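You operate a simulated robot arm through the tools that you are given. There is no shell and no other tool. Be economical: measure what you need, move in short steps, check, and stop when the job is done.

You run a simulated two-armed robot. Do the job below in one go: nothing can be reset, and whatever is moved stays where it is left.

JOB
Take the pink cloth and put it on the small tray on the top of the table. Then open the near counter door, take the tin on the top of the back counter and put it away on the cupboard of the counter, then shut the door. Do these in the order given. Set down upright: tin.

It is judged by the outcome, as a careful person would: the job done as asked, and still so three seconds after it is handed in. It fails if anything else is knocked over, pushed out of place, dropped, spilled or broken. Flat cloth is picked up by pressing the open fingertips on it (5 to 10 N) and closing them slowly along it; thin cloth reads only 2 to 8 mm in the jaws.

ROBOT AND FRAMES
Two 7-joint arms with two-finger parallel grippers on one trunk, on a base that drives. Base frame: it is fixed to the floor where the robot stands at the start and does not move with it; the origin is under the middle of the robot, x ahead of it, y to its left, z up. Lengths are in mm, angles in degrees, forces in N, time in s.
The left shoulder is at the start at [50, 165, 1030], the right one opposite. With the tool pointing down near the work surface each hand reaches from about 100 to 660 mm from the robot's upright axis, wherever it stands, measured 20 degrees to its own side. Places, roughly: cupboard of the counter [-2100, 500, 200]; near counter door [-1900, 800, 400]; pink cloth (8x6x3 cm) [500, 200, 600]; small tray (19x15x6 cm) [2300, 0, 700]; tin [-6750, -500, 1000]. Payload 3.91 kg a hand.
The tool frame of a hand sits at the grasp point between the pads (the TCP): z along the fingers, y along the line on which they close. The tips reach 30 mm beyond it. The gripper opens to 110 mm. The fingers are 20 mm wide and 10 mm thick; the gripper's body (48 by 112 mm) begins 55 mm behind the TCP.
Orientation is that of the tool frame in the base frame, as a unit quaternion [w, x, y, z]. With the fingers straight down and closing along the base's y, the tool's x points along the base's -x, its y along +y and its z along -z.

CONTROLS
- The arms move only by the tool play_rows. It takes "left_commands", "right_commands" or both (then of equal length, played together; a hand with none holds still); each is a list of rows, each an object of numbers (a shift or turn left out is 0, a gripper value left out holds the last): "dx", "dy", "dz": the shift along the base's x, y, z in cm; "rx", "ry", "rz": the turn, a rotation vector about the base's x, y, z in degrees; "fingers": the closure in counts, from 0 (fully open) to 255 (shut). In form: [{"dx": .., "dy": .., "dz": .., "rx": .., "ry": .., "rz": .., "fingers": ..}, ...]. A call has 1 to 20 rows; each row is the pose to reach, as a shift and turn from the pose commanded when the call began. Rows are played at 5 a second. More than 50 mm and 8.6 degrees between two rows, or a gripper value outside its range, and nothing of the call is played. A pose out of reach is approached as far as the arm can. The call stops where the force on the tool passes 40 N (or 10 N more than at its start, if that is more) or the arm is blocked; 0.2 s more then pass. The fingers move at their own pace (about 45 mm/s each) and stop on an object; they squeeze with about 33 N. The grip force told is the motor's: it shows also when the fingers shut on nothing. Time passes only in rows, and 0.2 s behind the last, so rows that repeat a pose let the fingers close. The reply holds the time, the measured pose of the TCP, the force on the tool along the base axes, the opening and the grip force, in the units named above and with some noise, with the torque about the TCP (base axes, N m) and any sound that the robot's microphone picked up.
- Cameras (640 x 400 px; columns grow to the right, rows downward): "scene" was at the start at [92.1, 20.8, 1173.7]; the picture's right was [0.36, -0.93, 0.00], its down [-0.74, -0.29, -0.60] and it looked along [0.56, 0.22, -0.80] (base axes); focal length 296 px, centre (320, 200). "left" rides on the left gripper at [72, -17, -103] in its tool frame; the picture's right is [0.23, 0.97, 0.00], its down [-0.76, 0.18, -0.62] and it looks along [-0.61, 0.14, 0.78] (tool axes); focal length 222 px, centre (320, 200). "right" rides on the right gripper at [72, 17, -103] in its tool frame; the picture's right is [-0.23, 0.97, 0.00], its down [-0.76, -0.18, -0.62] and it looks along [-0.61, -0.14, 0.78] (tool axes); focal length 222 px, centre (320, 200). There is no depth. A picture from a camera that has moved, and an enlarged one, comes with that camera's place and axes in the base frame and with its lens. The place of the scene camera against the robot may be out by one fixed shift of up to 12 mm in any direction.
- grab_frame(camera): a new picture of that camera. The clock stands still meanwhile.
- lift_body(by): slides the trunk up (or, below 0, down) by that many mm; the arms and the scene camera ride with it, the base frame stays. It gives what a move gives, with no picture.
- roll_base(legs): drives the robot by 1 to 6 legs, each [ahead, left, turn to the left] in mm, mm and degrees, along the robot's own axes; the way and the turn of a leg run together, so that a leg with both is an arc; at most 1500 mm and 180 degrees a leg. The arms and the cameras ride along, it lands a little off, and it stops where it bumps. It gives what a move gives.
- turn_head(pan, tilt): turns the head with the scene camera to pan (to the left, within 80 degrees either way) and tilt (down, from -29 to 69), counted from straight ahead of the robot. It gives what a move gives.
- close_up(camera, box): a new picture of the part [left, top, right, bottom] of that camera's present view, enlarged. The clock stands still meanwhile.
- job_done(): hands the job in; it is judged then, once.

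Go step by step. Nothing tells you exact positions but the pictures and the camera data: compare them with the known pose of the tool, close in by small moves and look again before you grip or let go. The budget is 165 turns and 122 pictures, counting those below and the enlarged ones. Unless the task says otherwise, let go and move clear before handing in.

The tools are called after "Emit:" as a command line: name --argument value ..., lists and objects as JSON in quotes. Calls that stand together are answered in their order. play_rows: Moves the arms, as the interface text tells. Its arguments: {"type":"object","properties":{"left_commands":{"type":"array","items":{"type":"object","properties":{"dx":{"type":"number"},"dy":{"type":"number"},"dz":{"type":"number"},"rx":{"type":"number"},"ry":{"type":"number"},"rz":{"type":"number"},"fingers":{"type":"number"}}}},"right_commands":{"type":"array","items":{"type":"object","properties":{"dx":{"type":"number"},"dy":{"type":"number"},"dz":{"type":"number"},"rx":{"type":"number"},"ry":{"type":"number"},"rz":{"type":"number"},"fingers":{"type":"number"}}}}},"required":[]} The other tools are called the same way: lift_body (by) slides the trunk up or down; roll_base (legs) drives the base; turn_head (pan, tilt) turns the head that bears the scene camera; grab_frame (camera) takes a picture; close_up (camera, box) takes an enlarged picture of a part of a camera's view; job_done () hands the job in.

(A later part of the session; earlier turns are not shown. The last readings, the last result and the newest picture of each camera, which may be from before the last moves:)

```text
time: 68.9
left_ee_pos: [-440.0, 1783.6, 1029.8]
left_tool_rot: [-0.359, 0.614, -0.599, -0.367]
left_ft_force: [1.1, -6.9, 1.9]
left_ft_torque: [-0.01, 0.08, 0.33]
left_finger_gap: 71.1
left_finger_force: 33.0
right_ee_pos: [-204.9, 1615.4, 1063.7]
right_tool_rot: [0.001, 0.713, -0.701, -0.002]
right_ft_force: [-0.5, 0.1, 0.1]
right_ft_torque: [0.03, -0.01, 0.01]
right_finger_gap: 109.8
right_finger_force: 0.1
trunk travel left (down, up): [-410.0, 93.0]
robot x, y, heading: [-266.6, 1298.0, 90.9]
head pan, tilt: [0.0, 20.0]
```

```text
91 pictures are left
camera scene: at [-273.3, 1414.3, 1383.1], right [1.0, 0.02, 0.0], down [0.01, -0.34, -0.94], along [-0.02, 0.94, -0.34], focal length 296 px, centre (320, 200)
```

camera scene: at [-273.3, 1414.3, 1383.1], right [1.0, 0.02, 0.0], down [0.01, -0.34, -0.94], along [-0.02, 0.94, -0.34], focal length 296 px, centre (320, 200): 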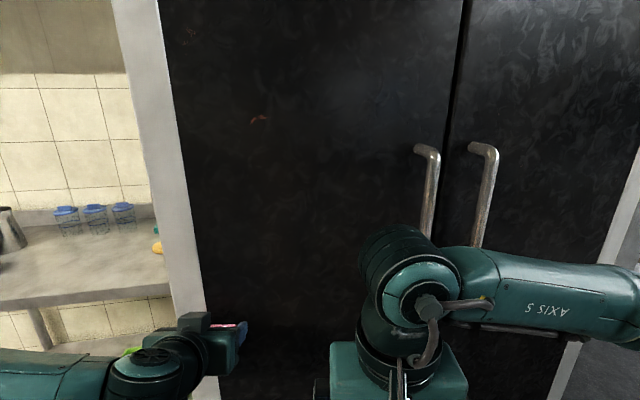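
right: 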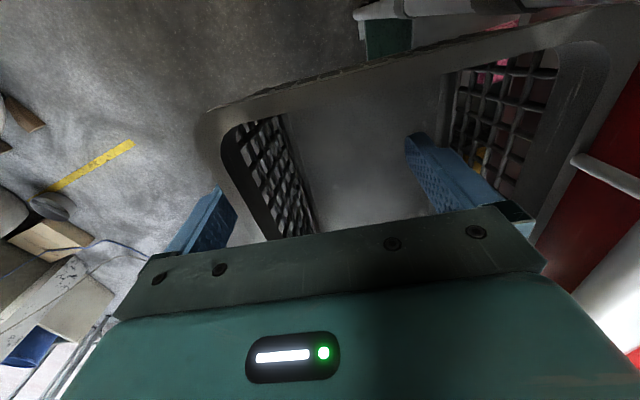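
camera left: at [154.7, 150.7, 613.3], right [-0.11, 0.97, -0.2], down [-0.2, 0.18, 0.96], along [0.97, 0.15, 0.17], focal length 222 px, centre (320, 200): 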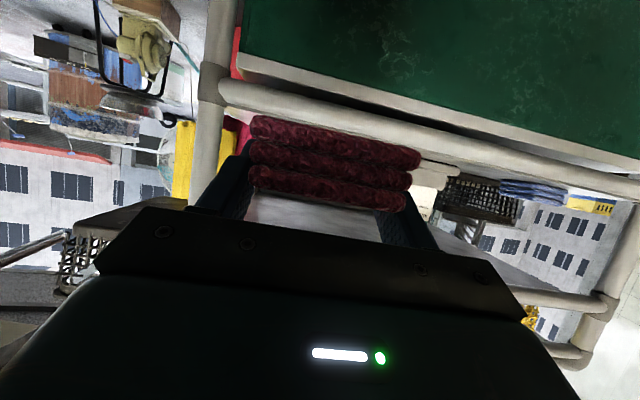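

The left hand just touched the fridge front. I'll back away, turn right, and proceed in between.

Emit:
roll_base --legs '[[-300, 0, 0], [0, 0, -90], [0, 230, 0]]'

Emit:
turn_head --pan 15 --tilt 20

Emit:
grab_frame --camera "scene"

Emit:
close_up --camera "left" --box '[160, 60, 480, 260]'

```text
time: 76.8
left_ee_pos: [211.1, 1410.0, 1029.5]
left_tool_rot: [0.515, -0.022, 0.857, 0.011]
left_ft_force: [0.5, -0.3, -0.3]
left_ft_torque: [0.0, 0.01, -0.02]
left_finger_gap: 71.1
left_finger_force: 32.9
right_ee_pos: [48.7, 1170.3, 1064.1]
right_tool_rot: [0.0, -0.021, 1.0, 0.0]
right_ft_force: [-0.5, -0.4, 0.7]
right_ft_torque: [-0.04, -0.04, 0.01]
right_finger_gap: 110.1
right_finger_force: 0.0
trunk travel left (down, up): [-410.0, 93.0]
robot x, y, heading: [-269.5, 1221.9, 2.2]
head pan, tilt: [0.0, 20.0]
```

```text
time: 77.6
left_ee_pos: [211.6, 1411.0, 1029.5]
left_tool_rot: [0.514, -0.023, 0.857, 0.013]
left_ft_force: [0.1, 0.3, -0.8]
left_ft_torque: [0.01, 0.03, -0.01]
left_finger_gap: 71.1
left_finger_force: 33.1
right_ee_pos: [49.6, 1171.1, 1063.9]
right_tool_rot: [-0.001, -0.022, 1.0, 0.0]
right_ft_force: [0.2, 0.0, -0.6]
right_ft_torque: [-0.01, 0.0, -0.05]
right_finger_gap: 109.9
right_finger_force: 0.0
trunk travel left (down, up): [-410.0, 93.0]
robot x, y, heading: [-270.3, 1221.6, 2.6]
head pan, tilt: [15.0, 20.0]
```

```text
90 pictures are left
camera scene: at [-158.1, 1244.2, 1383.0], right [0.3, -0.95, 0.0], down [-0.33, -0.1, -0.94], along [0.9, 0.28, -0.34], focal length 296 px, centre (320, 200)
```

scene: 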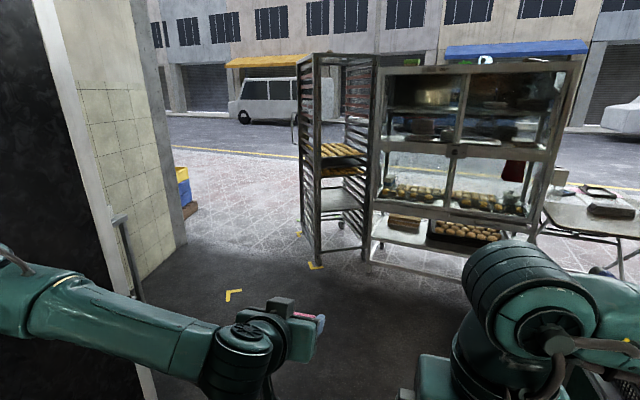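

```text
2.00 times, centred on (320, 160) of left
camera zoom: at [87.6, 1387.6, 1013.0], right [-0.16, 0.97, -0.2], down [-0.2, 0.17, 0.96], along [0.97, 0.19, 0.17], focal length 444 px, centre (320, 280)
```

zoom: 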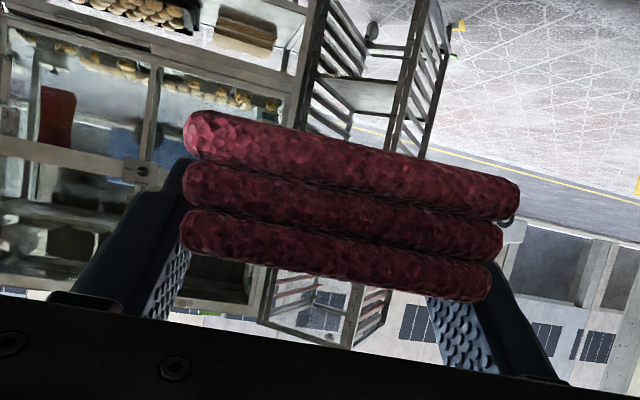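

The cloth is still well held. A passage lies between the rack (y≤2240) and the pillar (y≥3317). I'll advance, turn to about 113° and pass sideways, since I'm narrowest that way.

Emit:
roll_base --legs '[[1200, -120, -2.5], [0, 0, 113]]'

Emit:
turn_head --pan -50 --tilt 30

Emit:
grab_frame --camera "scene"

```text
time: 88.5
left_ee_pos: [573.3, 1503.0, 1030.3]
left_tool_rot: [-0.27, 0.731, -0.449, -0.437]
left_ft_force: [-0.5, 0.1, -0.4]
left_ft_torque: [0.02, 0.06, 0.02]
left_finger_gap: 71.0
left_finger_force: 32.8
right_ee_pos: [856.9, 1452.5, 1063.7]
right_tool_rot: [0.001, 0.85, -0.527, -0.001]
right_ft_force: [0.1, 0.0, 0.6]
right_ft_torque: [-0.02, -0.02, -0.01]
right_finger_gap: 109.9
right_finger_force: 0.1
trunk travel left (down, up): [-410.0, 93.0]
robot x, y, heading: [939.6, 1137.2, 116.5]
head pan, tilt: [15.0, 20.0]
```

```text
time: 89.9
left_ee_pos: [573.6, 1502.6, 1029.4]
left_tool_rot: [-0.27, 0.731, -0.449, -0.438]
left_ft_force: [0.2, 0.2, -0.5]
left_ft_torque: [0.01, -0.01, -0.01]
left_finger_gap: 71.1
left_finger_force: 33.2
right_ee_pos: [858.7, 1452.7, 1064.6]
right_tool_rot: [0.001, 0.85, -0.527, 0.0]
right_ft_force: [-0.9, -0.3, 0.6]
right_ft_torque: [0.0, 0.04, 0.03]
right_finger_gap: 110.0
right_finger_force: 0.2
trunk travel left (down, up): [-410.0, 93.0]
robot x, y, heading: [941.5, 1144.0, 116.2]
head pan, tilt: [-50.0, 30.0]
```

```text
88 pictures are left
camera scene: at [957.4, 1243.9, 1367.0], right [0.92, -0.4, 0.0], down [-0.2, -0.46, -0.87], along [0.35, 0.79, -0.5], focal length 296 px, centre (320, 200)
```

scene: 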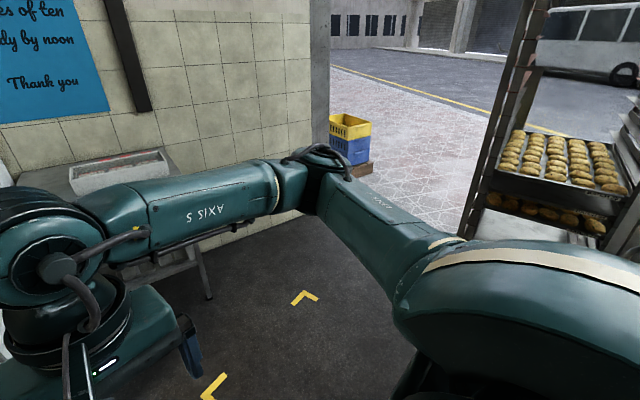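

The floor between looks clear; a sink stand has a leg at about (850,2630). I'll strafe so the hand stays clear of it, then look.

Emit:
roll_base --legs '[[872, -938, 0]]'

Emit:
turn_head --pan -75 --tilt 30

Emit:
grab_frame --camera "scene"

```text
time: 98.8
left_ee_pos: [1030.9, 2723.4, 1029.6]
left_tool_rot: [-0.265, 0.736, -0.441, -0.44]
left_ft_force: [0.1, -0.4, 0.3]
left_ft_torque: [-0.01, 0.0, -0.04]
left_finger_gap: 71.2
left_finger_force: 33.0
right_ee_pos: [1317.2, 2679.9, 1062.2]
right_tool_rot: [0.001, 0.855, -0.518, 0.0]
right_ft_force: [-0.5, -0.4, -0.3]
right_ft_torque: [0.0, 0.0, -0.02]
right_finger_gap: 110.4
right_finger_force: 0.0
trunk travel left (down, up): [-410.0, 93.0]
robot x, y, heading: [1409.3, 2370.4, 117.4]
head pan, tilt: [-50.0, 30.0]
```

```text
time: 99.7
left_ee_pos: [1031.9, 2724.3, 1028.3]
left_tool_rot: [-0.266, 0.735, -0.441, -0.44]
left_ft_force: [0.5, -0.3, 0.2]
left_ft_torque: [0.01, 0.0, 0.02]
left_finger_gap: 71.1
left_finger_force: 33.1
right_ee_pos: [1317.3, 2679.8, 1062.8]
right_tool_rot: [0.001, 0.855, -0.518, -0.001]
right_ft_force: [0.2, 0.6, 0.4]
right_ft_torque: [-0.01, 0.02, 0.0]
right_finger_gap: 109.9
right_finger_force: 0.1
trunk travel left (down, up): [-410.0, 93.0]
robot x, y, heading: [1404.3, 2367.7, 117.5]
head pan, tilt: [-75.0, 30.0]
```

```text
87 pictures are left
camera scene: at [1452.3, 2450.8, 1366.9], right [0.68, -0.74, 0.0], down [-0.37, -0.34, -0.87], along [0.64, 0.59, -0.5], focal length 296 px, centre (320, 200)
```

scene: 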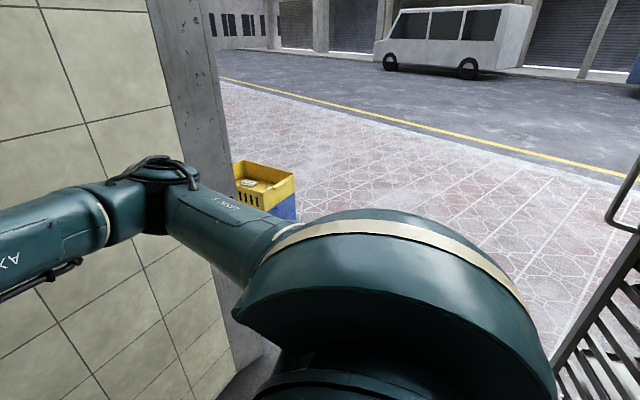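

The gap between rack (y≈2330) and pillar (y≈3242) is about 0.9 m. I'll turn to face +y, tuck the left hand to tool-down close to the body, and measure the rack again before passing sideways.

Emit:
roll_base --legs '[[0, 0, -27.5]]'

Emit:
play_rows --left_commands '[{"rx": -7.75, "dy": -1}, {"rx": -15.5, "dy": -3}, {"rx": -23.25, "dy": -5}, {"rx": -31, "dy": -8}, {"rx": -38.75, "dy": -10}, {"rx": -46.5, "dy": -12}, {"rx": -54.25, "dy": -14}, {"rx": -62, "dy": -16}, {"rx": -62, "dy": -18}, {"rx": -62, "dy": -18}]'

Emit:
turn_head --pan -80 --tilt 40

Emit:
grab_frame --camera "scene"

```text
time: 101.5
left_ee_pos: [1244.6, 2860.6, 1028.9]
left_tool_rot: [0.366, -0.604, 0.609, 0.361]
left_ft_force: [0.4, -0.3, -0.4]
left_ft_torque: [-0.02, 0.02, 0.02]
left_finger_gap: 71.0
left_finger_force: 32.5
right_ee_pos: [1474.1, 2685.2, 1062.8]
right_tool_rot: [-0.001, -0.702, 0.712, 0.001]
right_ft_force: [-0.5, 0.8, -0.7]
right_ft_torque: [-0.03, 0.02, -0.02]
right_finger_gap: 109.7
right_finger_force: 0.0
trunk travel left (down, up): [-410.0, 93.0]
robot x, y, heading: [1405.1, 2368.1, 89.2]
head pan, tilt: [-75.0, 30.0]
```

```text
time: 103.7
left_ee_pos: [1247.2, 2679.5, 1029.6]
left_tool_rot: [0.002, -0.706, 0.708, -0.004]
left_ft_force: [-0.1, 0.3, -0.6]
left_ft_torque: [0.03, -0.02, 0.0]
left_finger_gap: 71.0
left_finger_force: 33.1
right_ee_pos: [1474.6, 2683.7, 1063.5]
right_tool_rot: [-0.001, -0.702, 0.713, 0.0]
right_ft_force: [0.2, -0.3, 0.6]
right_ft_torque: [0.0, -0.02, -0.02]
right_finger_gap: 110.0
right_finger_force: 0.0
trunk travel left (down, up): [-410.0, 93.0]
robot x, y, heading: [1405.8, 2369.2, 89.2]
head pan, tilt: [-75.0, 30.0]
```

```text
time: 104.4
left_ee_pos: [1247.8, 2678.2, 1029.1]
left_tool_rot: [0.003, -0.706, 0.708, -0.004]
left_ft_force: [-0.3, -0.1, -1.1]
left_ft_torque: [-0.03, 0.02, -0.01]
left_finger_gap: 71.0
left_finger_force: 32.8
right_ee_pos: [1474.2, 2684.3, 1063.4]
right_tool_rot: [-0.001, -0.702, 0.712, 0.001]
right_ft_force: [-1.2, 0.5, 0.3]
right_ft_torque: [0.0, -0.03, -0.03]
right_finger_gap: 109.9
right_finger_force: 0.0
trunk travel left (down, up): [-410.0, 93.0]
robot x, y, heading: [1405.7, 2373.3, 89.2]
head pan, tilt: [-80.0, 40.0]
```

```text
86 pictures are left
camera scene: at [1483.8, 2406.4, 1351.6], right [0.16, -0.99, 0.0], down [-0.63, -0.1, -0.77], along [0.76, 0.12, -0.64], focal length 296 px, centre (320, 200)
```

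scene: 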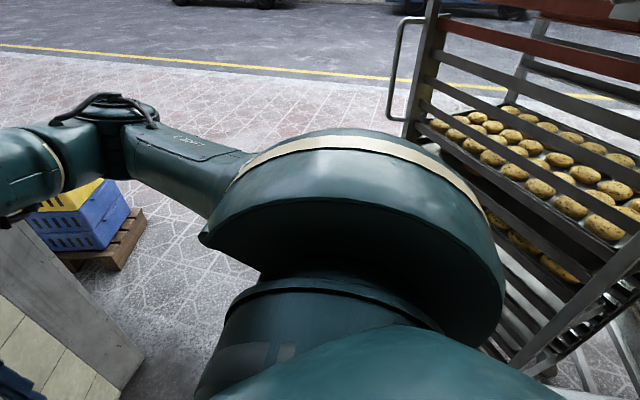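

With the better view, the rack's handle reaches y≈2315 at x≈2450, so the gap is comfortable. Passing through at y≈2760.

Emit:
roll_base --legs '[[390, 0, 0], [0, -1000, 0], [0, -900, 0]]'

Emit:
turn_head --pan -80 --tilt 20

Emit:
grab_frame --camera "scene"

```text
time: 123.1
left_ee_pos: [3113.7, 3051.9, 1029.1]
left_tool_rot: [-0.002, 0.714, -0.7, 0.004]
left_ft_force: [-0.4, -0.1, -0.8]
left_ft_torque: [0.02, 0.0, 0.0]
left_finger_gap: 71.2
left_finger_force: 33.1
right_ee_pos: [3341.5, 3063.0, 1063.9]
right_tool_rot: [0.001, 0.709, -0.705, -0.001]
right_ft_force: [0.1, 0.1, 0.0]
right_ft_torque: [-0.02, 0.05, 0.01]
right_finger_gap: 110.2
right_finger_force: 0.0
trunk travel left (down, up): [-410.0, 93.0]
robot x, y, heading: [3282.2, 2745.6, 90.4]
head pan, tilt: [-80.0, 40.0]
```

```text
time: 124.0
left_ee_pos: [3115.7, 3053.4, 1029.4]
left_tool_rot: [-0.003, 0.713, -0.701, 0.004]
left_ft_force: [0.4, 0.2, -0.5]
left_ft_torque: [0.02, 0.0, 0.0]
left_finger_gap: 71.1
left_finger_force: 33.1
right_ee_pos: [3342.0, 3062.1, 1064.0]
right_tool_rot: [0.0, 0.709, -0.705, -0.001]
right_ft_force: [0.2, 1.0, 0.6]
right_ft_torque: [-0.02, 0.02, -0.02]
right_finger_gap: 110.0
right_finger_force: 0.0
trunk travel left (down, up): [-410.0, 93.0]
robot x, y, heading: [3281.5, 2739.4, 90.2]
head pan, tilt: [-80.0, 20.0]
```

```text
85 pictures are left
camera scene: at [3365.0, 2785.9, 1382.9], right [0.18, -0.98, 0.0], down [-0.34, -0.06, -0.94], along [0.92, 0.17, -0.34], focal length 296 px, centre (320, 200)
```

scene: 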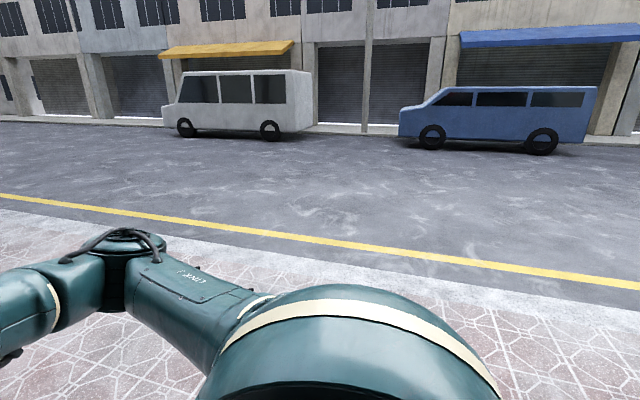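

I'm out in the open behind the stall. Turning to face −x and strafing towards the table's far side.

Emit:
roll_base --legs '[[0, 0, 90], [0, 1300, 0], [0, 900, 0]]'

Emit:
turn_head --pan 15 --tilt 30

Emit:
grab_frame --camera "scene"

```text
time: 147.2
left_ee_pos: [2945.9, 390.0, 1029.5]
left_tool_rot: [-0.005, 1.0, 0.003, 0.001]
left_ft_force: [1.0, 0.1, -0.2]
left_ft_torque: [0.01, -0.01, 0.04]
left_finger_gap: 70.6
left_finger_force: 32.9
right_ee_pos: [2938.4, 618.1, 1063.1]
right_tool_rot: [0.0, 1.0, -0.003, 0.0]
right_ft_force: [-0.3, -0.7, 0.1]
right_ft_torque: [0.02, 0.02, -0.04]
right_finger_gap: 109.9
right_finger_force: 0.1
trunk travel left (down, up): [-410.0, 93.0]
robot x, y, heading: [3251.1, 556.0, 179.7]
head pan, tilt: [-80.0, 20.0]
```

```text
time: 148.9
left_ee_pos: [2945.8, 391.2, 1028.4]
left_tool_rot: [-0.005, 1.0, 0.003, 0.001]
left_ft_force: [-1.2, 0.3, 0.0]
left_ft_torque: [-0.03, 0.03, 0.0]
left_finger_gap: 70.9
left_finger_force: 32.9
right_ee_pos: [2938.6, 620.6, 1062.8]
right_tool_rot: [0.002, 1.0, -0.003, 0.0]
right_ft_force: [-0.2, 0.6, 0.8]
right_ft_torque: [-0.01, -0.03, 0.0]
right_finger_gap: 110.2
right_finger_force: 0.2
trunk travel left (down, up): [-410.0, 93.0]
robot x, y, heading: [3256.0, 554.5, 179.7]
head pan, tilt: [15.0, 30.0]
```

```text
84 pictures are left
camera scene: at [3130.8, 523.8, 1367.0], right [-0.25, 0.97, 0.0], down [0.48, 0.13, -0.87], along [-0.84, -0.22, -0.5], focal length 296 px, centre (320, 200)
```

scene: 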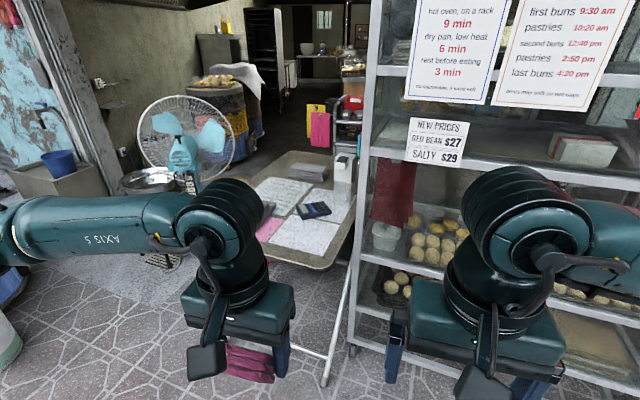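

The table is right ahead; the tray is hidden behind my arm. Moving left 350 and looking again.

Emit:
roll_base --legs '[[0, 350, 0]]'

Emit:
turn_head --pan 0 --tilt 35

Emit:
grab_frame --camera "scene"

Emit:
grab_frame --camera "left"

```text
time: 152.5
left_ee_pos: [2943.5, 43.5, 1029.2]
left_tool_rot: [-0.005, 1.0, 0.005, 0.001]
left_ft_force: [-1.0, 0.1, -0.6]
left_ft_torque: [0.0, 0.02, -0.01]
left_finger_gap: 70.9
left_finger_force: 33.1
right_ee_pos: [2937.1, 271.4, 1062.8]
right_tool_rot: [0.001, 1.0, -0.002, 0.0]
right_ft_force: [0.4, 0.1, 0.4]
right_ft_torque: [-0.02, 0.0, 0.03]
right_finger_gap: 110.0
right_finger_force: 0.1
trunk travel left (down, up): [-410.0, 93.0]
robot x, y, heading: [3249.7, 207.0, 179.7]
head pan, tilt: [15.0, 30.0]
```

```text
time: 153.3
left_ee_pos: [2943.9, 42.1, 1028.4]
left_tool_rot: [-0.004, 1.0, 0.005, 0.001]
left_ft_force: [-0.3, -0.2, -1.0]
left_ft_torque: [-0.01, 0.02, 0.0]
left_finger_gap: 71.1
left_finger_force: 32.6
right_ee_pos: [2936.9, 270.6, 1064.3]
right_tool_rot: [0.001, 1.0, -0.002, 0.0]
right_ft_force: [0.0, 0.1, 0.6]
right_ft_torque: [-0.01, 0.02, -0.01]
right_finger_gap: 110.2
right_finger_force: 0.1
trunk travel left (down, up): [-410.0, 93.0]
robot x, y, heading: [3252.3, 208.1, 179.8]
head pan, tilt: [0.0, 35.0]
```

```text
83 pictures are left
camera scene: at [3128.9, 199.9, 1359.2], right [0.0, 1.0, 0.0], down [0.57, 0.0, -0.82], along [-0.82, 0.0, -0.57], focal length 296 px, centre (320, 200)
```

scene: 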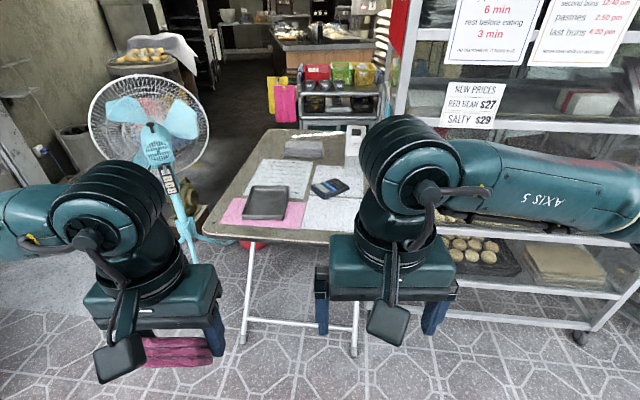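

```text
82 pictures are left
camera left: at [3017.2, 60.4, 1131.5], right [0.24, -0.97, -0.01], down [-0.76, -0.19, 0.62], along [-0.6, -0.14, -0.78], focal length 222 px, centre (320, 200)
```

left: 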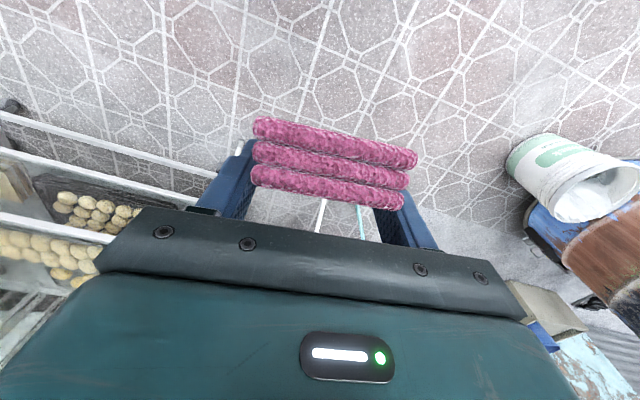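

The tray is plainly in view near (2250,0). Enlarging it for a better fix.

Emit:
close_up --camera "scene" --box '[200, 130, 392, 250]'

```text
3.33 times, centred on (296, 190) of scene
camera zoom: at [3128.9, 199.9, 1359.2], right [0.0, 1.0, 0.0], down [0.57, 0.0, -0.82], along [-0.82, 0.0, -0.57], focal length 986 px, centre (400, 233)
```

zoom: 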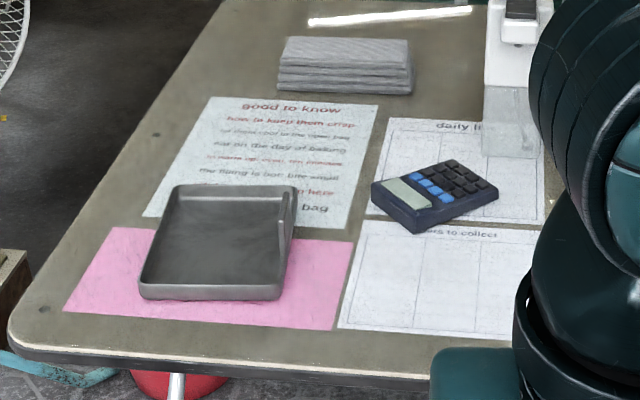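

Tray: centre ≈ (2258, 3), 190 along x, 150 along y, floor z≈735. I'll pitch the left hand to about 40° below horizontal, advance to the table, and lower the trunk partway.

Emit:
play_rows --left_commands '[{"dx": -2, "ry": 6.25}, {"dx": -4, "ry": 12.5}, {"dx": -6, "ry": 18.75}, {"dx": -8, "ry": 25}, {"dx": -10, "ry": 31.25}, {"dx": -12, "ry": 37.5}, {"dx": -14, "ry": 43.75}, {"dx": -15, "ry": 50}, {"dx": -15, "ry": 50}]'

Emit:
roll_base --legs '[[400, 0, 0]]'

Emit:
lift_body --by -150

Emit:
turn_head --pan 10 --tilt 50

Emit:
grab_frame --camera "scene"

Emit:
grab_frame --camera "left"

```text
time: 155.3
left_ee_pos: [2794.4, 43.7, 1030.3]
left_tool_rot: [-0.006, 0.906, 0.002, -0.423]
left_ft_force: [-0.7, -0.2, -0.3]
left_ft_torque: [-0.01, 0.01, 0.01]
left_finger_gap: 70.9
left_finger_force: 32.7
right_ee_pos: [2937.6, 271.1, 1063.0]
right_tool_rot: [0.001, 1.0, -0.002, 0.0]
right_ft_force: [-0.1, 1.7, -0.1]
right_ft_torque: [-0.01, -0.01, 0.01]
right_finger_gap: 109.9
right_finger_force: 0.1
trunk travel left (down, up): [-410.0, 93.0]
robot x, y, heading: [3255.1, 205.2, 179.7]
head pan, tilt: [0.0, 35.0]
```

```text
time: 157.7
left_ee_pos: [2405.9, 48.4, 1031.2]
left_tool_rot: [-0.007, 0.907, 0.0, -0.422]
left_ft_force: [-0.1, -0.1, -0.6]
left_ft_torque: [0.02, 0.01, 0.02]
left_finger_gap: 71.3
left_finger_force: 33.1
right_ee_pos: [2550.3, 275.8, 1063.0]
right_tool_rot: [0.001, 1.0, -0.004, 0.0]
right_ft_force: [0.2, 0.1, -0.4]
right_ft_torque: [0.0, -0.01, 0.01]
right_finger_gap: 110.0
right_finger_force: 0.0
trunk travel left (down, up): [-410.0, 93.0]
robot x, y, heading: [2867.6, 210.2, 179.5]
head pan, tilt: [0.0, 35.0]
```

```text
time: 159.5
left_ee_pos: [2406.6, 48.1, 880.9]
left_tool_rot: [-0.007, 0.907, 0.0, -0.422]
left_ft_force: [0.5, 0.2, -0.1]
left_ft_torque: [0.02, 0.02, -0.02]
left_finger_gap: 70.7
left_finger_force: 33.3
right_ee_pos: [2550.8, 274.4, 914.4]
right_tool_rot: [0.001, 1.0, -0.005, 0.0]
right_ft_force: [0.7, -0.2, 0.2]
right_ft_torque: [0.0, -0.02, 0.01]
right_finger_gap: 109.9
right_finger_force: 0.1
trunk travel left (down, up): [-260.0, 243.0]
robot x, y, heading: [2868.2, 212.8, 179.6]
head pan, tilt: [0.0, 35.0]
```

```text
time: 160.2
left_ee_pos: [2405.4, 46.8, 879.4]
left_tool_rot: [-0.007, 0.906, 0.0, -0.422]
left_ft_force: [0.3, -0.2, 0.0]
left_ft_torque: [-0.04, -0.03, 0.0]
left_finger_gap: 71.3
left_finger_force: 33.4
right_ee_pos: [2550.2, 275.4, 913.4]
right_tool_rot: [0.001, 1.0, -0.005, 0.0]
right_ft_force: [-0.1, -0.1, 0.1]
right_ft_torque: [0.03, -0.02, 0.0]
right_finger_gap: 110.0
right_finger_force: 0.0
trunk travel left (down, up): [-260.0, 243.0]
robot x, y, heading: [2865.3, 206.9, 179.5]
head pan, tilt: [10.0, 50.0]
```

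```text
80 pictures are left
camera scene: at [2754.5, 189.5, 1187.5], right [-0.16, 0.99, 0.0], down [0.76, 0.13, -0.64], along [-0.63, -0.11, -0.77], focal length 296 px, centre (320, 200)
```

scene: 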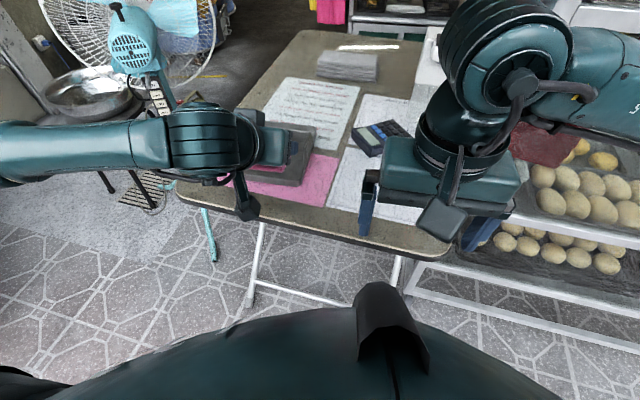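

```text
79 pictures are left
camera left: at [2532.8, 65.4, 890.6], right [0.14, -0.97, -0.19], down [-0.01, -0.19, 0.98], along [-0.99, -0.13, -0.04], focal length 222 px, centre (320, 200)
```

left: 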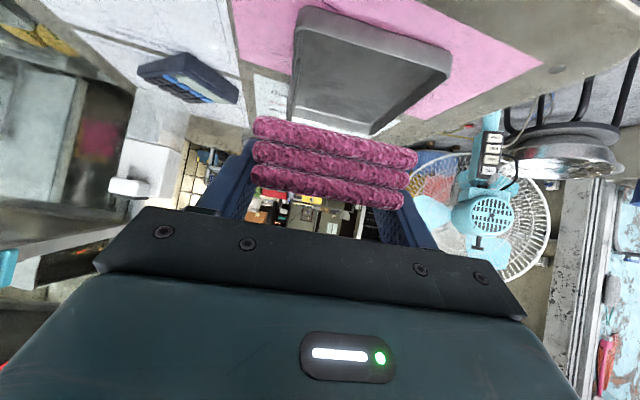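

Good view of the tray. I'll enlarge the scene view of the tray to refine its position by parallax.

Emit:
close_up --camera "scene" --box '[200, 80, 360, 230]'

Emit:
close_up --camera "left" --box '[220, 0, 480, 160]'

```text
2.67 times, centred on (280, 155) of scene
camera zoom: at [2754.5, 189.5, 1187.5], right [-0.16, 0.99, 0.0], down [0.76, 0.13, -0.64], along [-0.63, -0.11, -0.77], focal length 789 px, centre (427, 320)
```

zoom: 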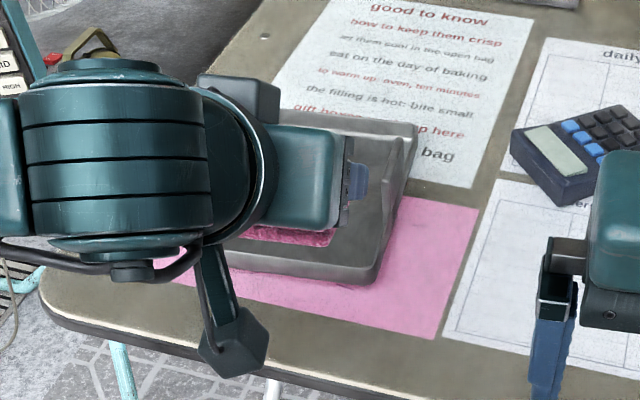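

```text
2.46 times, centred on (350, 80) of left
camera zoom: at [2532.8, 65.4, 890.6], right [0.14, -0.97, -0.19], down [-0.01, -0.19, 0.98], along [-0.99, -0.13, -0.04], focal length 547 px, centre (246, 495)
```

zoom: 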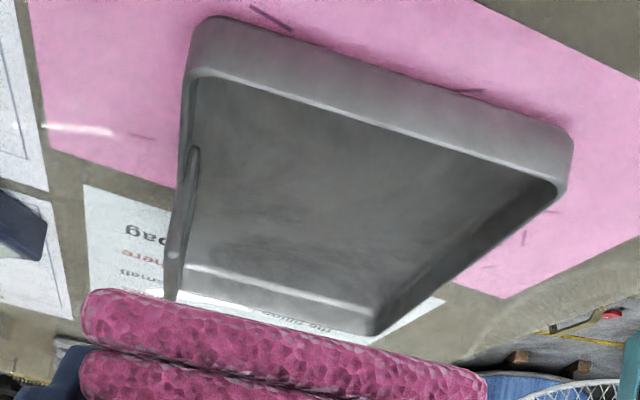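

Best estimate: tray centre (2243, 11), rim z≈742. Moving over it at z≈840 and rechecking.

Emit:
play_rows --left_commands '[{"dx": -3.5, "dy": -0.8}, {"dx": -7, "dy": -1.6}, {"dx": -10.5, "dy": -2.4, "dz": -1}, {"dx": -14, "dy": -3.6, "dz": -2.5}, {"dx": -15.4, "dy": -3.6, "dz": -4}, {"dx": -15.4, "dy": -3.6, "dz": -4}]'

Emit:
grab_frame --camera "left"

Emit:
close_up --camera "scene" --box '[160, 60, 360, 210]'

```text
time: 161.6
left_ee_pos: [2251.4, 12.0, 840.1]
left_tool_rot: [-0.008, 0.907, -0.002, -0.421]
left_ft_force: [0.4, -0.7, -1.8]
left_ft_torque: [0.01, 0.06, -0.02]
left_finger_gap: 71.1
left_finger_force: 32.8
right_ee_pos: [2550.6, 275.2, 913.2]
right_tool_rot: [0.001, 1.0, -0.005, 0.0]
right_ft_force: [0.2, -0.7, -0.5]
right_ft_torque: [-0.03, 0.01, 0.0]
right_finger_gap: 109.9
right_finger_force: 0.2
trunk travel left (down, up): [-260.0, 243.0]
robot x, y, heading: [2867.4, 209.3, 179.5]
head pan, tilt: [10.0, 50.0]
```

```text
76 pictures are left
camera left: at [2377.6, 29.6, 850.5], right [0.14, -0.97, -0.19], down [-0.01, -0.19, 0.98], along [-0.99, -0.13, -0.04], focal length 222 px, centre (320, 200)
```

left: 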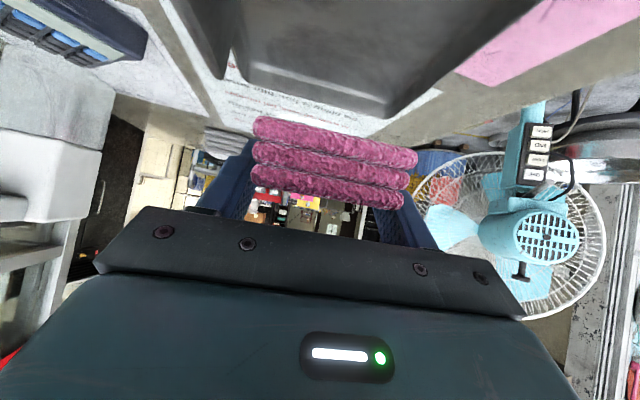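

```text
2.67 times, centred on (260, 135) of scene
camera zoom: at [2754.5, 189.4, 1187.4], right [-0.16, 0.99, 0.0], down [0.76, 0.13, -0.64], along [-0.63, -0.11, -0.77], focal length 789 px, centre (480, 373)
```

zoom: 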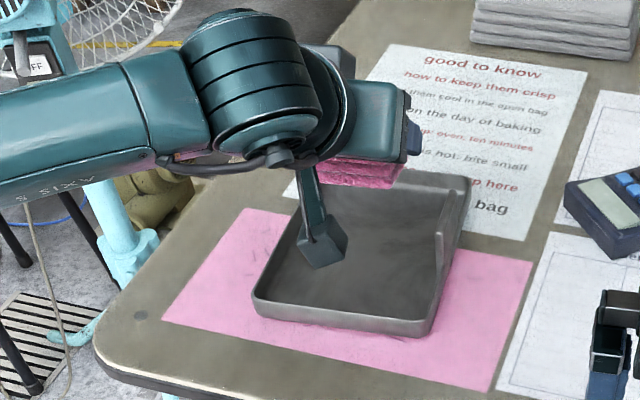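

The cloth is above the tray. Shifting 15 mm back toward the centre and lowering gently, watching the force.

Emit:
play_rows --left_commands '[{"dx": 1.5, "dz": -1.5}, {"dx": 1.5, "dz": -3}, {"dx": 1.5, "dz": -4.5}, {"dx": 1.5, "dz": -5.2}, {"dx": 1.5, "dz": -5.2}]'

Emit:
grab_frame --camera "left"

Emit:
close_up --camera "scene" --box '[160, 60, 360, 210]'

```text
time: 162.8
left_ee_pos: [2266.7, 13.3, 788.9]
left_tool_rot: [-0.007, 0.907, 0.0, -0.422]
left_ft_force: [-0.2, -0.8, -0.2]
left_ft_torque: [0.01, 0.01, -0.07]
left_finger_gap: 70.9
left_finger_force: 33.0
right_ee_pos: [2550.6, 274.9, 913.2]
right_tool_rot: [0.001, 1.0, -0.004, 0.0]
right_ft_force: [-0.7, 0.1, -0.3]
right_ft_torque: [-0.03, 0.0, 0.01]
right_finger_gap: 110.1
right_finger_force: 0.1
trunk travel left (down, up): [-260.0, 243.0]
robot x, y, heading: [2869.1, 209.0, 179.2]
head pan, tilt: [10.0, 50.0]
```

```text
74 pictures are left
camera left: at [2392.9, 30.2, 798.9], right [0.14, -0.97, -0.19], down [-0.01, -0.19, 0.98], along [-0.99, -0.14, -0.04], focal length 222 px, centre (320, 200)
```

left: 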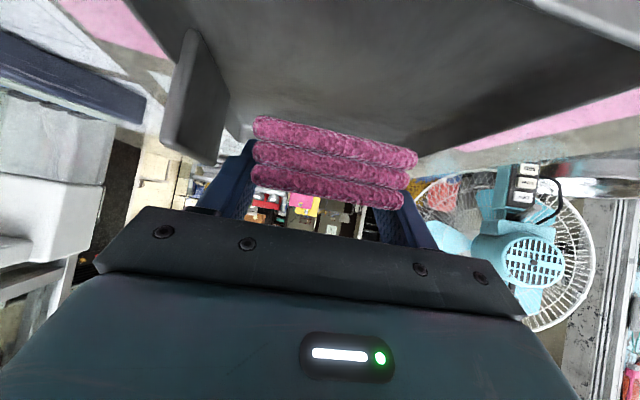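

```text
2.67 times, centred on (260, 135) of scene
camera zoom: at [2754.5, 189.4, 1187.4], right [-0.16, 0.99, 0.0], down [0.76, 0.13, -0.64], along [-0.63, -0.11, -0.77], focal length 789 px, centre (480, 373)
```

zoom: 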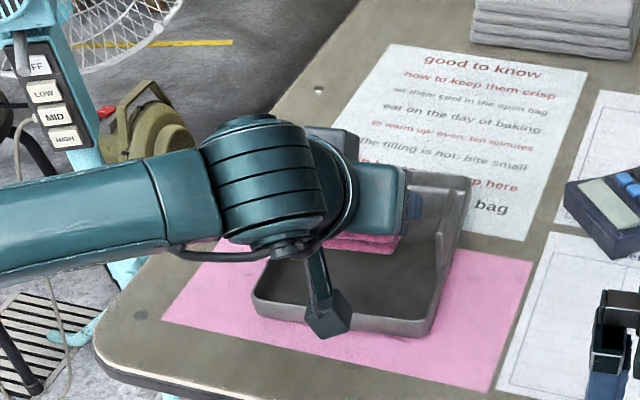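

Cloth is inside the tray's footprint. Lowering a bit more in small steps.

Emit:
play_rows --left_commands '[{"dz": -0.4}, {"dz": -0.8}, {"dz": -1.2}, {"dz": -1.2}]'

Emit:
grab_frame --camera "left"

Emit:
close_up --camera "scene" --box '[220, 100, 340, 200]'

```text
time: 163.8
left_ee_pos: [2267.0, 13.1, 775.7]
left_tool_rot: [-0.007, 0.906, 0.0, -0.422]
left_ft_force: [1.4, 0.4, -0.7]
left_ft_torque: [-0.01, -0.02, -0.01]
left_finger_gap: 71.2
left_finger_force: 32.9
right_ee_pos: [2549.7, 275.1, 913.4]
right_tool_rot: [0.001, 1.0, -0.004, 0.0]
right_ft_force: [0.5, -0.3, 0.0]
right_ft_torque: [0.05, 0.02, 0.03]
right_finger_gap: 110.1
right_finger_force: 0.1
trunk travel left (down, up): [-260.0, 243.0]
robot x, y, heading: [2867.1, 207.6, 179.5]
head pan, tilt: [10.0, 50.0]
```

```text
72 pictures are left
camera left: at [2393.8, 29.6, 786.6], right [0.14, -0.97, -0.19], down [-0.01, -0.19, 0.98], along [-0.99, -0.13, -0.04], focal length 222 px, centre (320, 200)
```

left: 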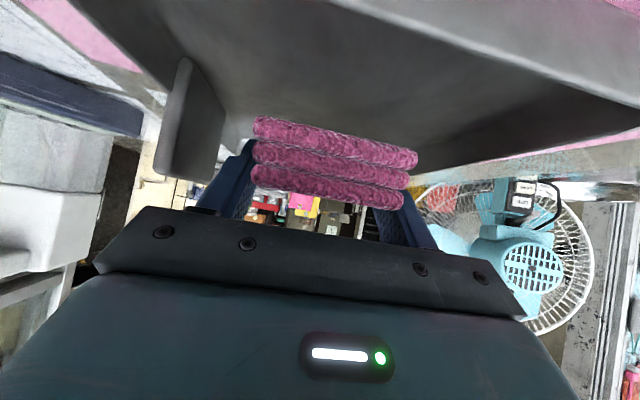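

```text
4.00 times, centred on (280, 150) of scene
camera zoom: at [2754.5, 189.4, 1187.4], right [-0.16, 0.99, 0.0], down [0.76, 0.13, -0.64], along [-0.63, -0.11, -0.77], focal length 1184 px, centre (480, 400)
```

zoom: 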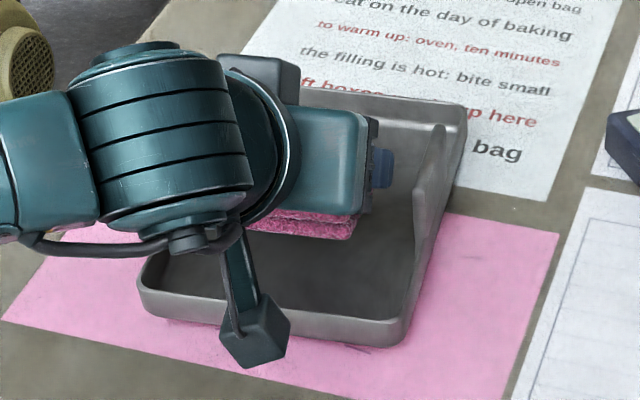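

Emit:
play_rows --left_commands '[{"dz": -0.3}, {"dz": -0.6}, {"dz": -0.9}, {"dz": -0.9}]'

```text
time: 164.8
left_ee_pos: [2266.4, 14.3, 767.9]
left_tool_rot: [-0.007, 0.907, -0.001, -0.422]
left_ft_force: [-0.4, -0.1, 0.3]
left_ft_torque: [-0.02, 0.03, 0.0]
left_finger_gap: 71.4
left_finger_force: 33.0
right_ee_pos: [2550.6, 275.7, 913.1]
right_tool_rot: [0.001, 1.0, -0.004, 0.0]
right_ft_force: [-0.8, 0.6, 0.3]
right_ft_torque: [0.01, -0.01, -0.02]
right_finger_gap: 110.0
right_finger_force: 0.1
trunk travel left (down, up): [-260.0, 243.0]
robot x, y, heading: [2864.8, 203.5, 179.5]
head pan, tilt: [10.0, 50.0]
```

Emit:
play_rows --left_commands '[{"dz": -0.3}, {"dz": -0.6}, {"dz": -0.9}, {"dz": -0.9}]'

Emit:
grab_frame --camera "left"

Emit:
close_up --camera "scene" --box '[220, 100, 340, 200]'

```text
time: 165.8
left_ee_pos: [2266.1, 13.3, 767.0]
left_tool_rot: [-0.007, 0.904, 0.0, -0.428]
left_ft_force: [1.7, -1.2, 28.7]
left_ft_torque: [-0.87, 0.46, 0.04]
left_finger_gap: 71.0
left_finger_force: 32.8
right_ee_pos: [2552.6, 275.5, 914.0]
right_tool_rot: [0.001, 1.0, -0.005, -0.001]
right_ft_force: [0.5, 0.5, 0.1]
right_ft_torque: [-0.01, -0.03, 0.05]
right_finger_gap: 109.9
right_finger_force: 0.1
trunk travel left (down, up): [-260.0, 243.0]
robot x, y, heading: [2866.3, 206.2, 179.3]
head pan, tilt: [10.0, 50.0]
```

```text
70 pictures are left
camera left: at [2393.0, 30.8, 774.7], right [0.14, -0.97, -0.19], down [0.0, -0.19, 0.98], along [-0.99, -0.13, -0.03], focal length 222 px, centre (320, 200)
```

left: 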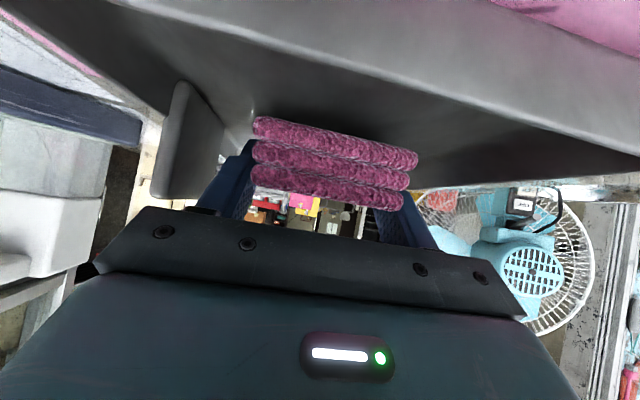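

```text
4.00 times, centred on (280, 150) of scene
camera zoom: at [2757.2, 190.3, 1188.0], right [-0.16, 0.99, 0.0], down [0.75, 0.13, -0.65], along [-0.64, -0.11, -0.76], focal length 1184 px, centre (480, 400)
```

zoom: 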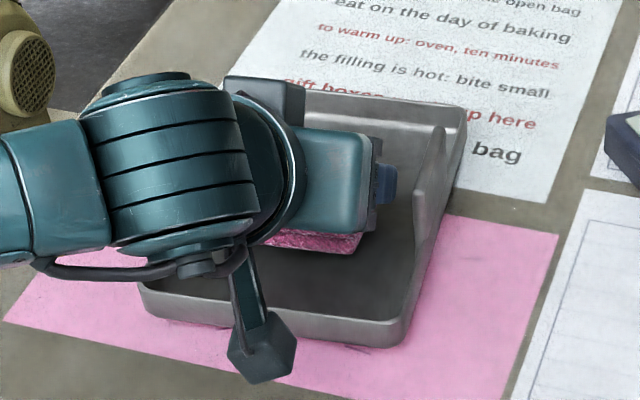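

Contact at z 767 (29 N, at the cloth's far edge), so the cloth is on the tray floor. Easing up 3 mm and opening a little.

Emit:
play_rows --left_commands '[{"dz": 0.3}, {"dz": 0.3, "fingers": 100}, {"dz": 0.3, "fingers": 85}, {"dz": 0.3, "fingers": 70}, {"dz": 0.3, "fingers": 55}, {"dz": 0.3, "fingers": 55}, {"dz": 0.3, "fingers": 55}]'

Emit:
grab_frame --camera "left"

```text
time: 167.4
left_ee_pos: [2267.8, 12.5, 761.7]
left_tool_rot: [-0.006, 0.907, 0.0, -0.422]
left_ft_force: [1.1, 2.8, 6.7]
left_ft_torque: [-0.22, 0.11, 0.0]
left_finger_gap: 84.8
left_finger_force: 0.1
right_ee_pos: [2553.3, 275.2, 913.9]
right_tool_rot: [0.001, 1.0, -0.005, -0.001]
right_ft_force: [-0.1, 0.8, -0.5]
right_ft_torque: [-0.01, -0.02, 0.02]
right_finger_gap: 109.8
right_finger_force: 0.0
trunk travel left (down, up): [-260.0, 243.0]
robot x, y, heading: [2867.1, 204.9, 179.6]
head pan, tilt: [10.0, 50.0]
```

```text
68 pictures are left
camera left: at [2394.1, 29.9, 771.6], right [0.14, -0.97, -0.19], down [-0.01, -0.19, 0.98], along [-0.99, -0.14, -0.04], focal length 222 px, centre (320, 200)
```

left: 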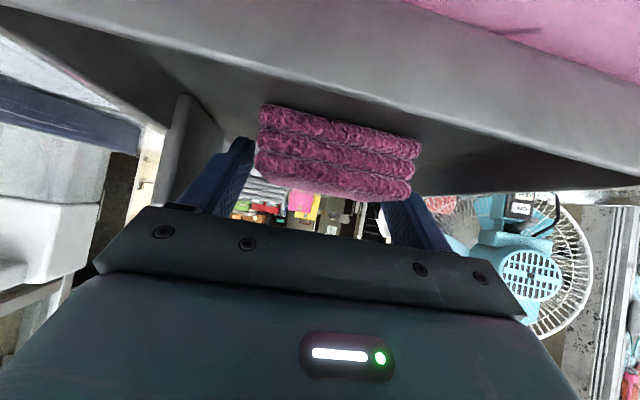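

The cloth now lies flat in the tray. Lifting the hand straight up, then back.

Emit:
play_rows --left_commands '[{"dz": 0.5}, {"dz": 1.5}, {"dz": 3}, {"dz": 5}, {"dz": 8}, {"dz": 12}, {"dz": 16}, {"dz": 18, "dx": 4}, {"dz": 18, "dx": 8}, {"dz": 18, "dx": 12}, {"dz": 18, "dx": 16}, {"dz": 18, "dx": 16}]'

Emit:
grab_frame --camera "scene"

```text
time: 170.0
left_ee_pos: [2425.3, 12.0, 939.9]
left_tool_rot: [-0.008, 0.907, 0.0, -0.422]
left_ft_force: [0.2, -0.6, -0.2]
left_ft_torque: [-0.04, -0.02, -0.01]
left_finger_gap: 86.2
left_finger_force: 0.0
right_ee_pos: [2550.3, 276.4, 913.9]
right_tool_rot: [0.001, 1.0, -0.004, 0.0]
right_ft_force: [0.3, 0.6, 0.4]
right_ft_torque: [-0.01, 0.03, 0.02]
right_finger_gap: 110.1
right_finger_force: 0.1
trunk travel left (down, up): [-260.0, 243.0]
robot x, y, heading: [2865.5, 208.1, 179.7]
head pan, tilt: [10.0, 50.0]
```

```text
67 pictures are left
camera scene: at [2754.6, 189.4, 1187.4], right [-0.16, 0.99, 0.0], down [0.76, 0.13, -0.64], along [-0.63, -0.11, -0.77], focal length 296 px, centre (320, 200)
```

scene: 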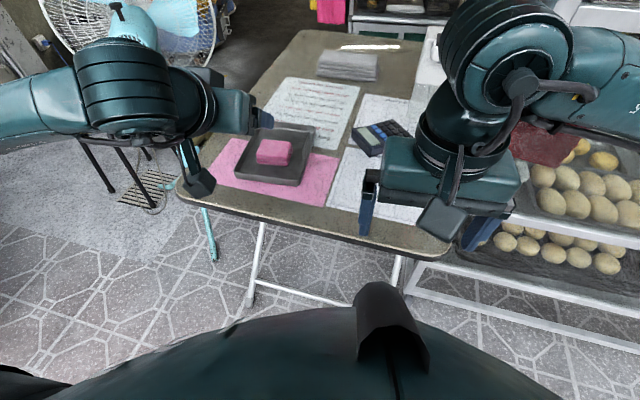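

Cloth is in the tray. Backing off, tucking the left hand again and returning by the same way.

Emit:
roll_base --legs '[[-410, 0, 0]]'

Emit:
play_rows --left_commands '[{"dx": 2, "ry": -6.25}, {"dx": 4, "ry": -12.5}, {"dx": 6, "ry": -18.75}, {"dx": 8, "ry": -25}, {"dx": 10, "ry": -31.25}, {"dx": 12, "ry": -37.5}, {"dx": 13, "ry": -43.75}, {"dx": 13, "ry": -50, "fingers": 0}, {"dx": 13, "ry": -50}]'

Emit:
roll_base --legs '[[0, -1300, 0], [0, -1240, 0], [0, 0, -90]]'

```text
time: 172.6
left_ee_pos: [2834.2, 9.1, 939.6]
left_tool_rot: [-0.008, 0.907, -0.002, -0.422]
left_ft_force: [0.0, 0.0, 0.3]
left_ft_torque: [-0.01, 0.0, 0.02]
left_finger_gap: 86.3
left_finger_force: 0.0
right_ee_pos: [2962.5, 272.8, 913.4]
right_tool_rot: [0.001, 1.0, -0.006, 0.0]
right_ft_force: [-0.5, 0.2, -0.2]
right_ft_torque: [0.0, 0.01, 0.01]
right_finger_gap: 110.1
right_finger_force: 0.0
trunk travel left (down, up): [-260.0, 243.0]
robot x, y, heading: [3273.6, 203.8, 179.2]
head pan, tilt: [10.0, 50.0]
```

```text
time: 174.6
left_ee_pos: [2964.3, 8.4, 941.6]
left_tool_rot: [-0.008, 1.0, 0.001, 0.002]
left_ft_force: [-0.3, 0.3, -0.1]
left_ft_torque: [-0.01, -0.01, 0.04]
left_finger_gap: 110.0
left_finger_force: 0.1
right_ee_pos: [2962.8, 270.5, 913.9]
right_tool_rot: [0.001, 1.0, -0.006, 0.0]
right_ft_force: [-0.4, 0.1, 0.0]
right_ft_torque: [-0.01, -0.01, 0.03]
right_finger_gap: 109.9
right_finger_force: 0.0
trunk travel left (down, up): [-260.0, 243.0]
robot x, y, heading: [3277.4, 200.6, 179.3]
head pan, tilt: [10.0, 50.0]
```

```text
time: 201.0
left_ee_pos: [3186.7, 3098.7, 941.1]
left_tool_rot: [0.005, -0.696, 0.718, -0.006]
left_ft_force: [-0.5, 0.3, -0.4]
left_ft_torque: [-0.04, 0.01, 0.01]
left_finger_gap: 110.0
left_finger_force: 0.1
right_ee_pos: [3449.2, 3092.8, 913.7]
right_tool_rot: [-0.001, -0.691, 0.723, 0.0]
right_ft_force: [0.2, -0.2, 0.2]
right_ft_torque: [-0.01, 0.01, 0.01]
right_finger_gap: 109.9
right_finger_force: 0.1
trunk travel left (down, up): [-260.0, 243.0]
robot x, y, heading: [3368.9, 2778.8, 87.8]
head pan, tilt: [10.0, 50.0]
```

Emit:
roll_base --legs '[[-25, 0, 2.2], [0, 1000, 0]]'

```text
time: 210.3
left_ee_pos: [2193.9, 3065.7, 940.7]
left_tool_rot: [-0.005, 0.713, -0.701, 0.006]
left_ft_force: [0.1, 0.3, 0.6]
left_ft_torque: [0.0, 0.02, 0.0]
left_finger_gap: 110.0
left_finger_force: 0.0
right_ee_pos: [2456.0, 3072.0, 914.0]
right_tool_rot: [0.001, 0.708, -0.706, 0.0]
right_ft_force: [-0.1, 1.8, 0.1]
right_ft_torque: [0.0, 0.0, -0.01]
right_finger_gap: 110.0
right_finger_force: 0.0
trunk travel left (down, up): [-260.0, 243.0]
robot x, y, heading: [2393.1, 2755.8, 90.2]
head pan, tilt: [10.0, 50.0]
```

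Emit:
roll_base --legs '[[0, 890, 0], [-390, 0, 0], [-1226, 560, 0], [0, 0, 90]]'

Emit:
turn_head --pan 0 --tilt 20

Emit:
grab_frame --camera "scene"

```text
time: 230.5
left_ee_pos: [650.2, 956.9, 941.4]
left_tool_rot: [-0.008, 1.0, -0.007, 0.001]
left_ft_force: [0.0, 0.1, 0.0]
left_ft_torque: [-0.02, -0.02, 0.01]
left_finger_gap: 110.2
left_finger_force: 0.0
right_ee_pos: [651.7, 1220.1, 913.1]
right_tool_rot: [0.001, 1.0, -0.015, 0.0]
right_ft_force: [0.2, -0.5, -0.2]
right_ft_torque: [-0.01, -0.01, 0.0]
right_finger_gap: 110.0
right_finger_force: 0.0
trunk travel left (down, up): [-260.0, 243.0]
robot x, y, heading: [966.7, 1149.8, 178.6]
head pan, tilt: [10.0, 50.0]
```

```text
time: 231.4
left_ee_pos: [649.0, 957.6, 941.9]
left_tool_rot: [-0.008, 1.0, -0.007, 0.001]
left_ft_force: [-0.9, -0.4, -0.6]
left_ft_torque: [0.01, 0.0, 0.01]
left_finger_gap: 109.7
left_finger_force: 0.1
right_ee_pos: [651.2, 1221.3, 913.2]
right_tool_rot: [0.0, 1.0, -0.015, 0.0]
right_ft_force: [-0.3, 0.3, 0.8]
right_ft_torque: [-0.01, -0.02, 0.01]
right_finger_gap: 109.9
right_finger_force: 0.1
trunk travel left (down, up): [-260.0, 243.0]
robot x, y, heading: [965.4, 1148.0, 178.4]
head pan, tilt: [0.0, 20.0]
```

```text
66 pictures are left
camera scene: at [836.5, 1144.1, 1232.9], right [0.03, 1.0, 0.0], down [0.34, -0.01, -0.94], along [-0.94, 0.03, -0.34], focal length 296 px, centre (320, 200)
```

scene: 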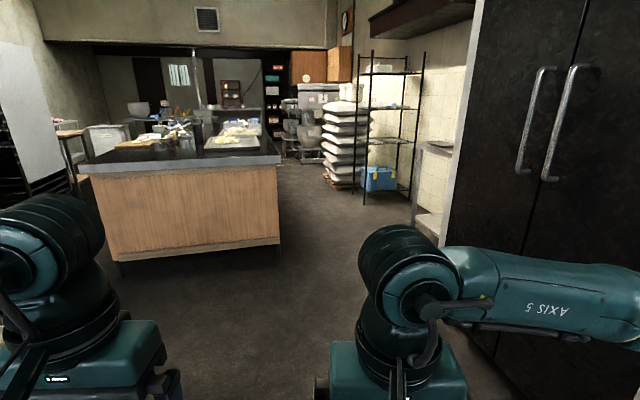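

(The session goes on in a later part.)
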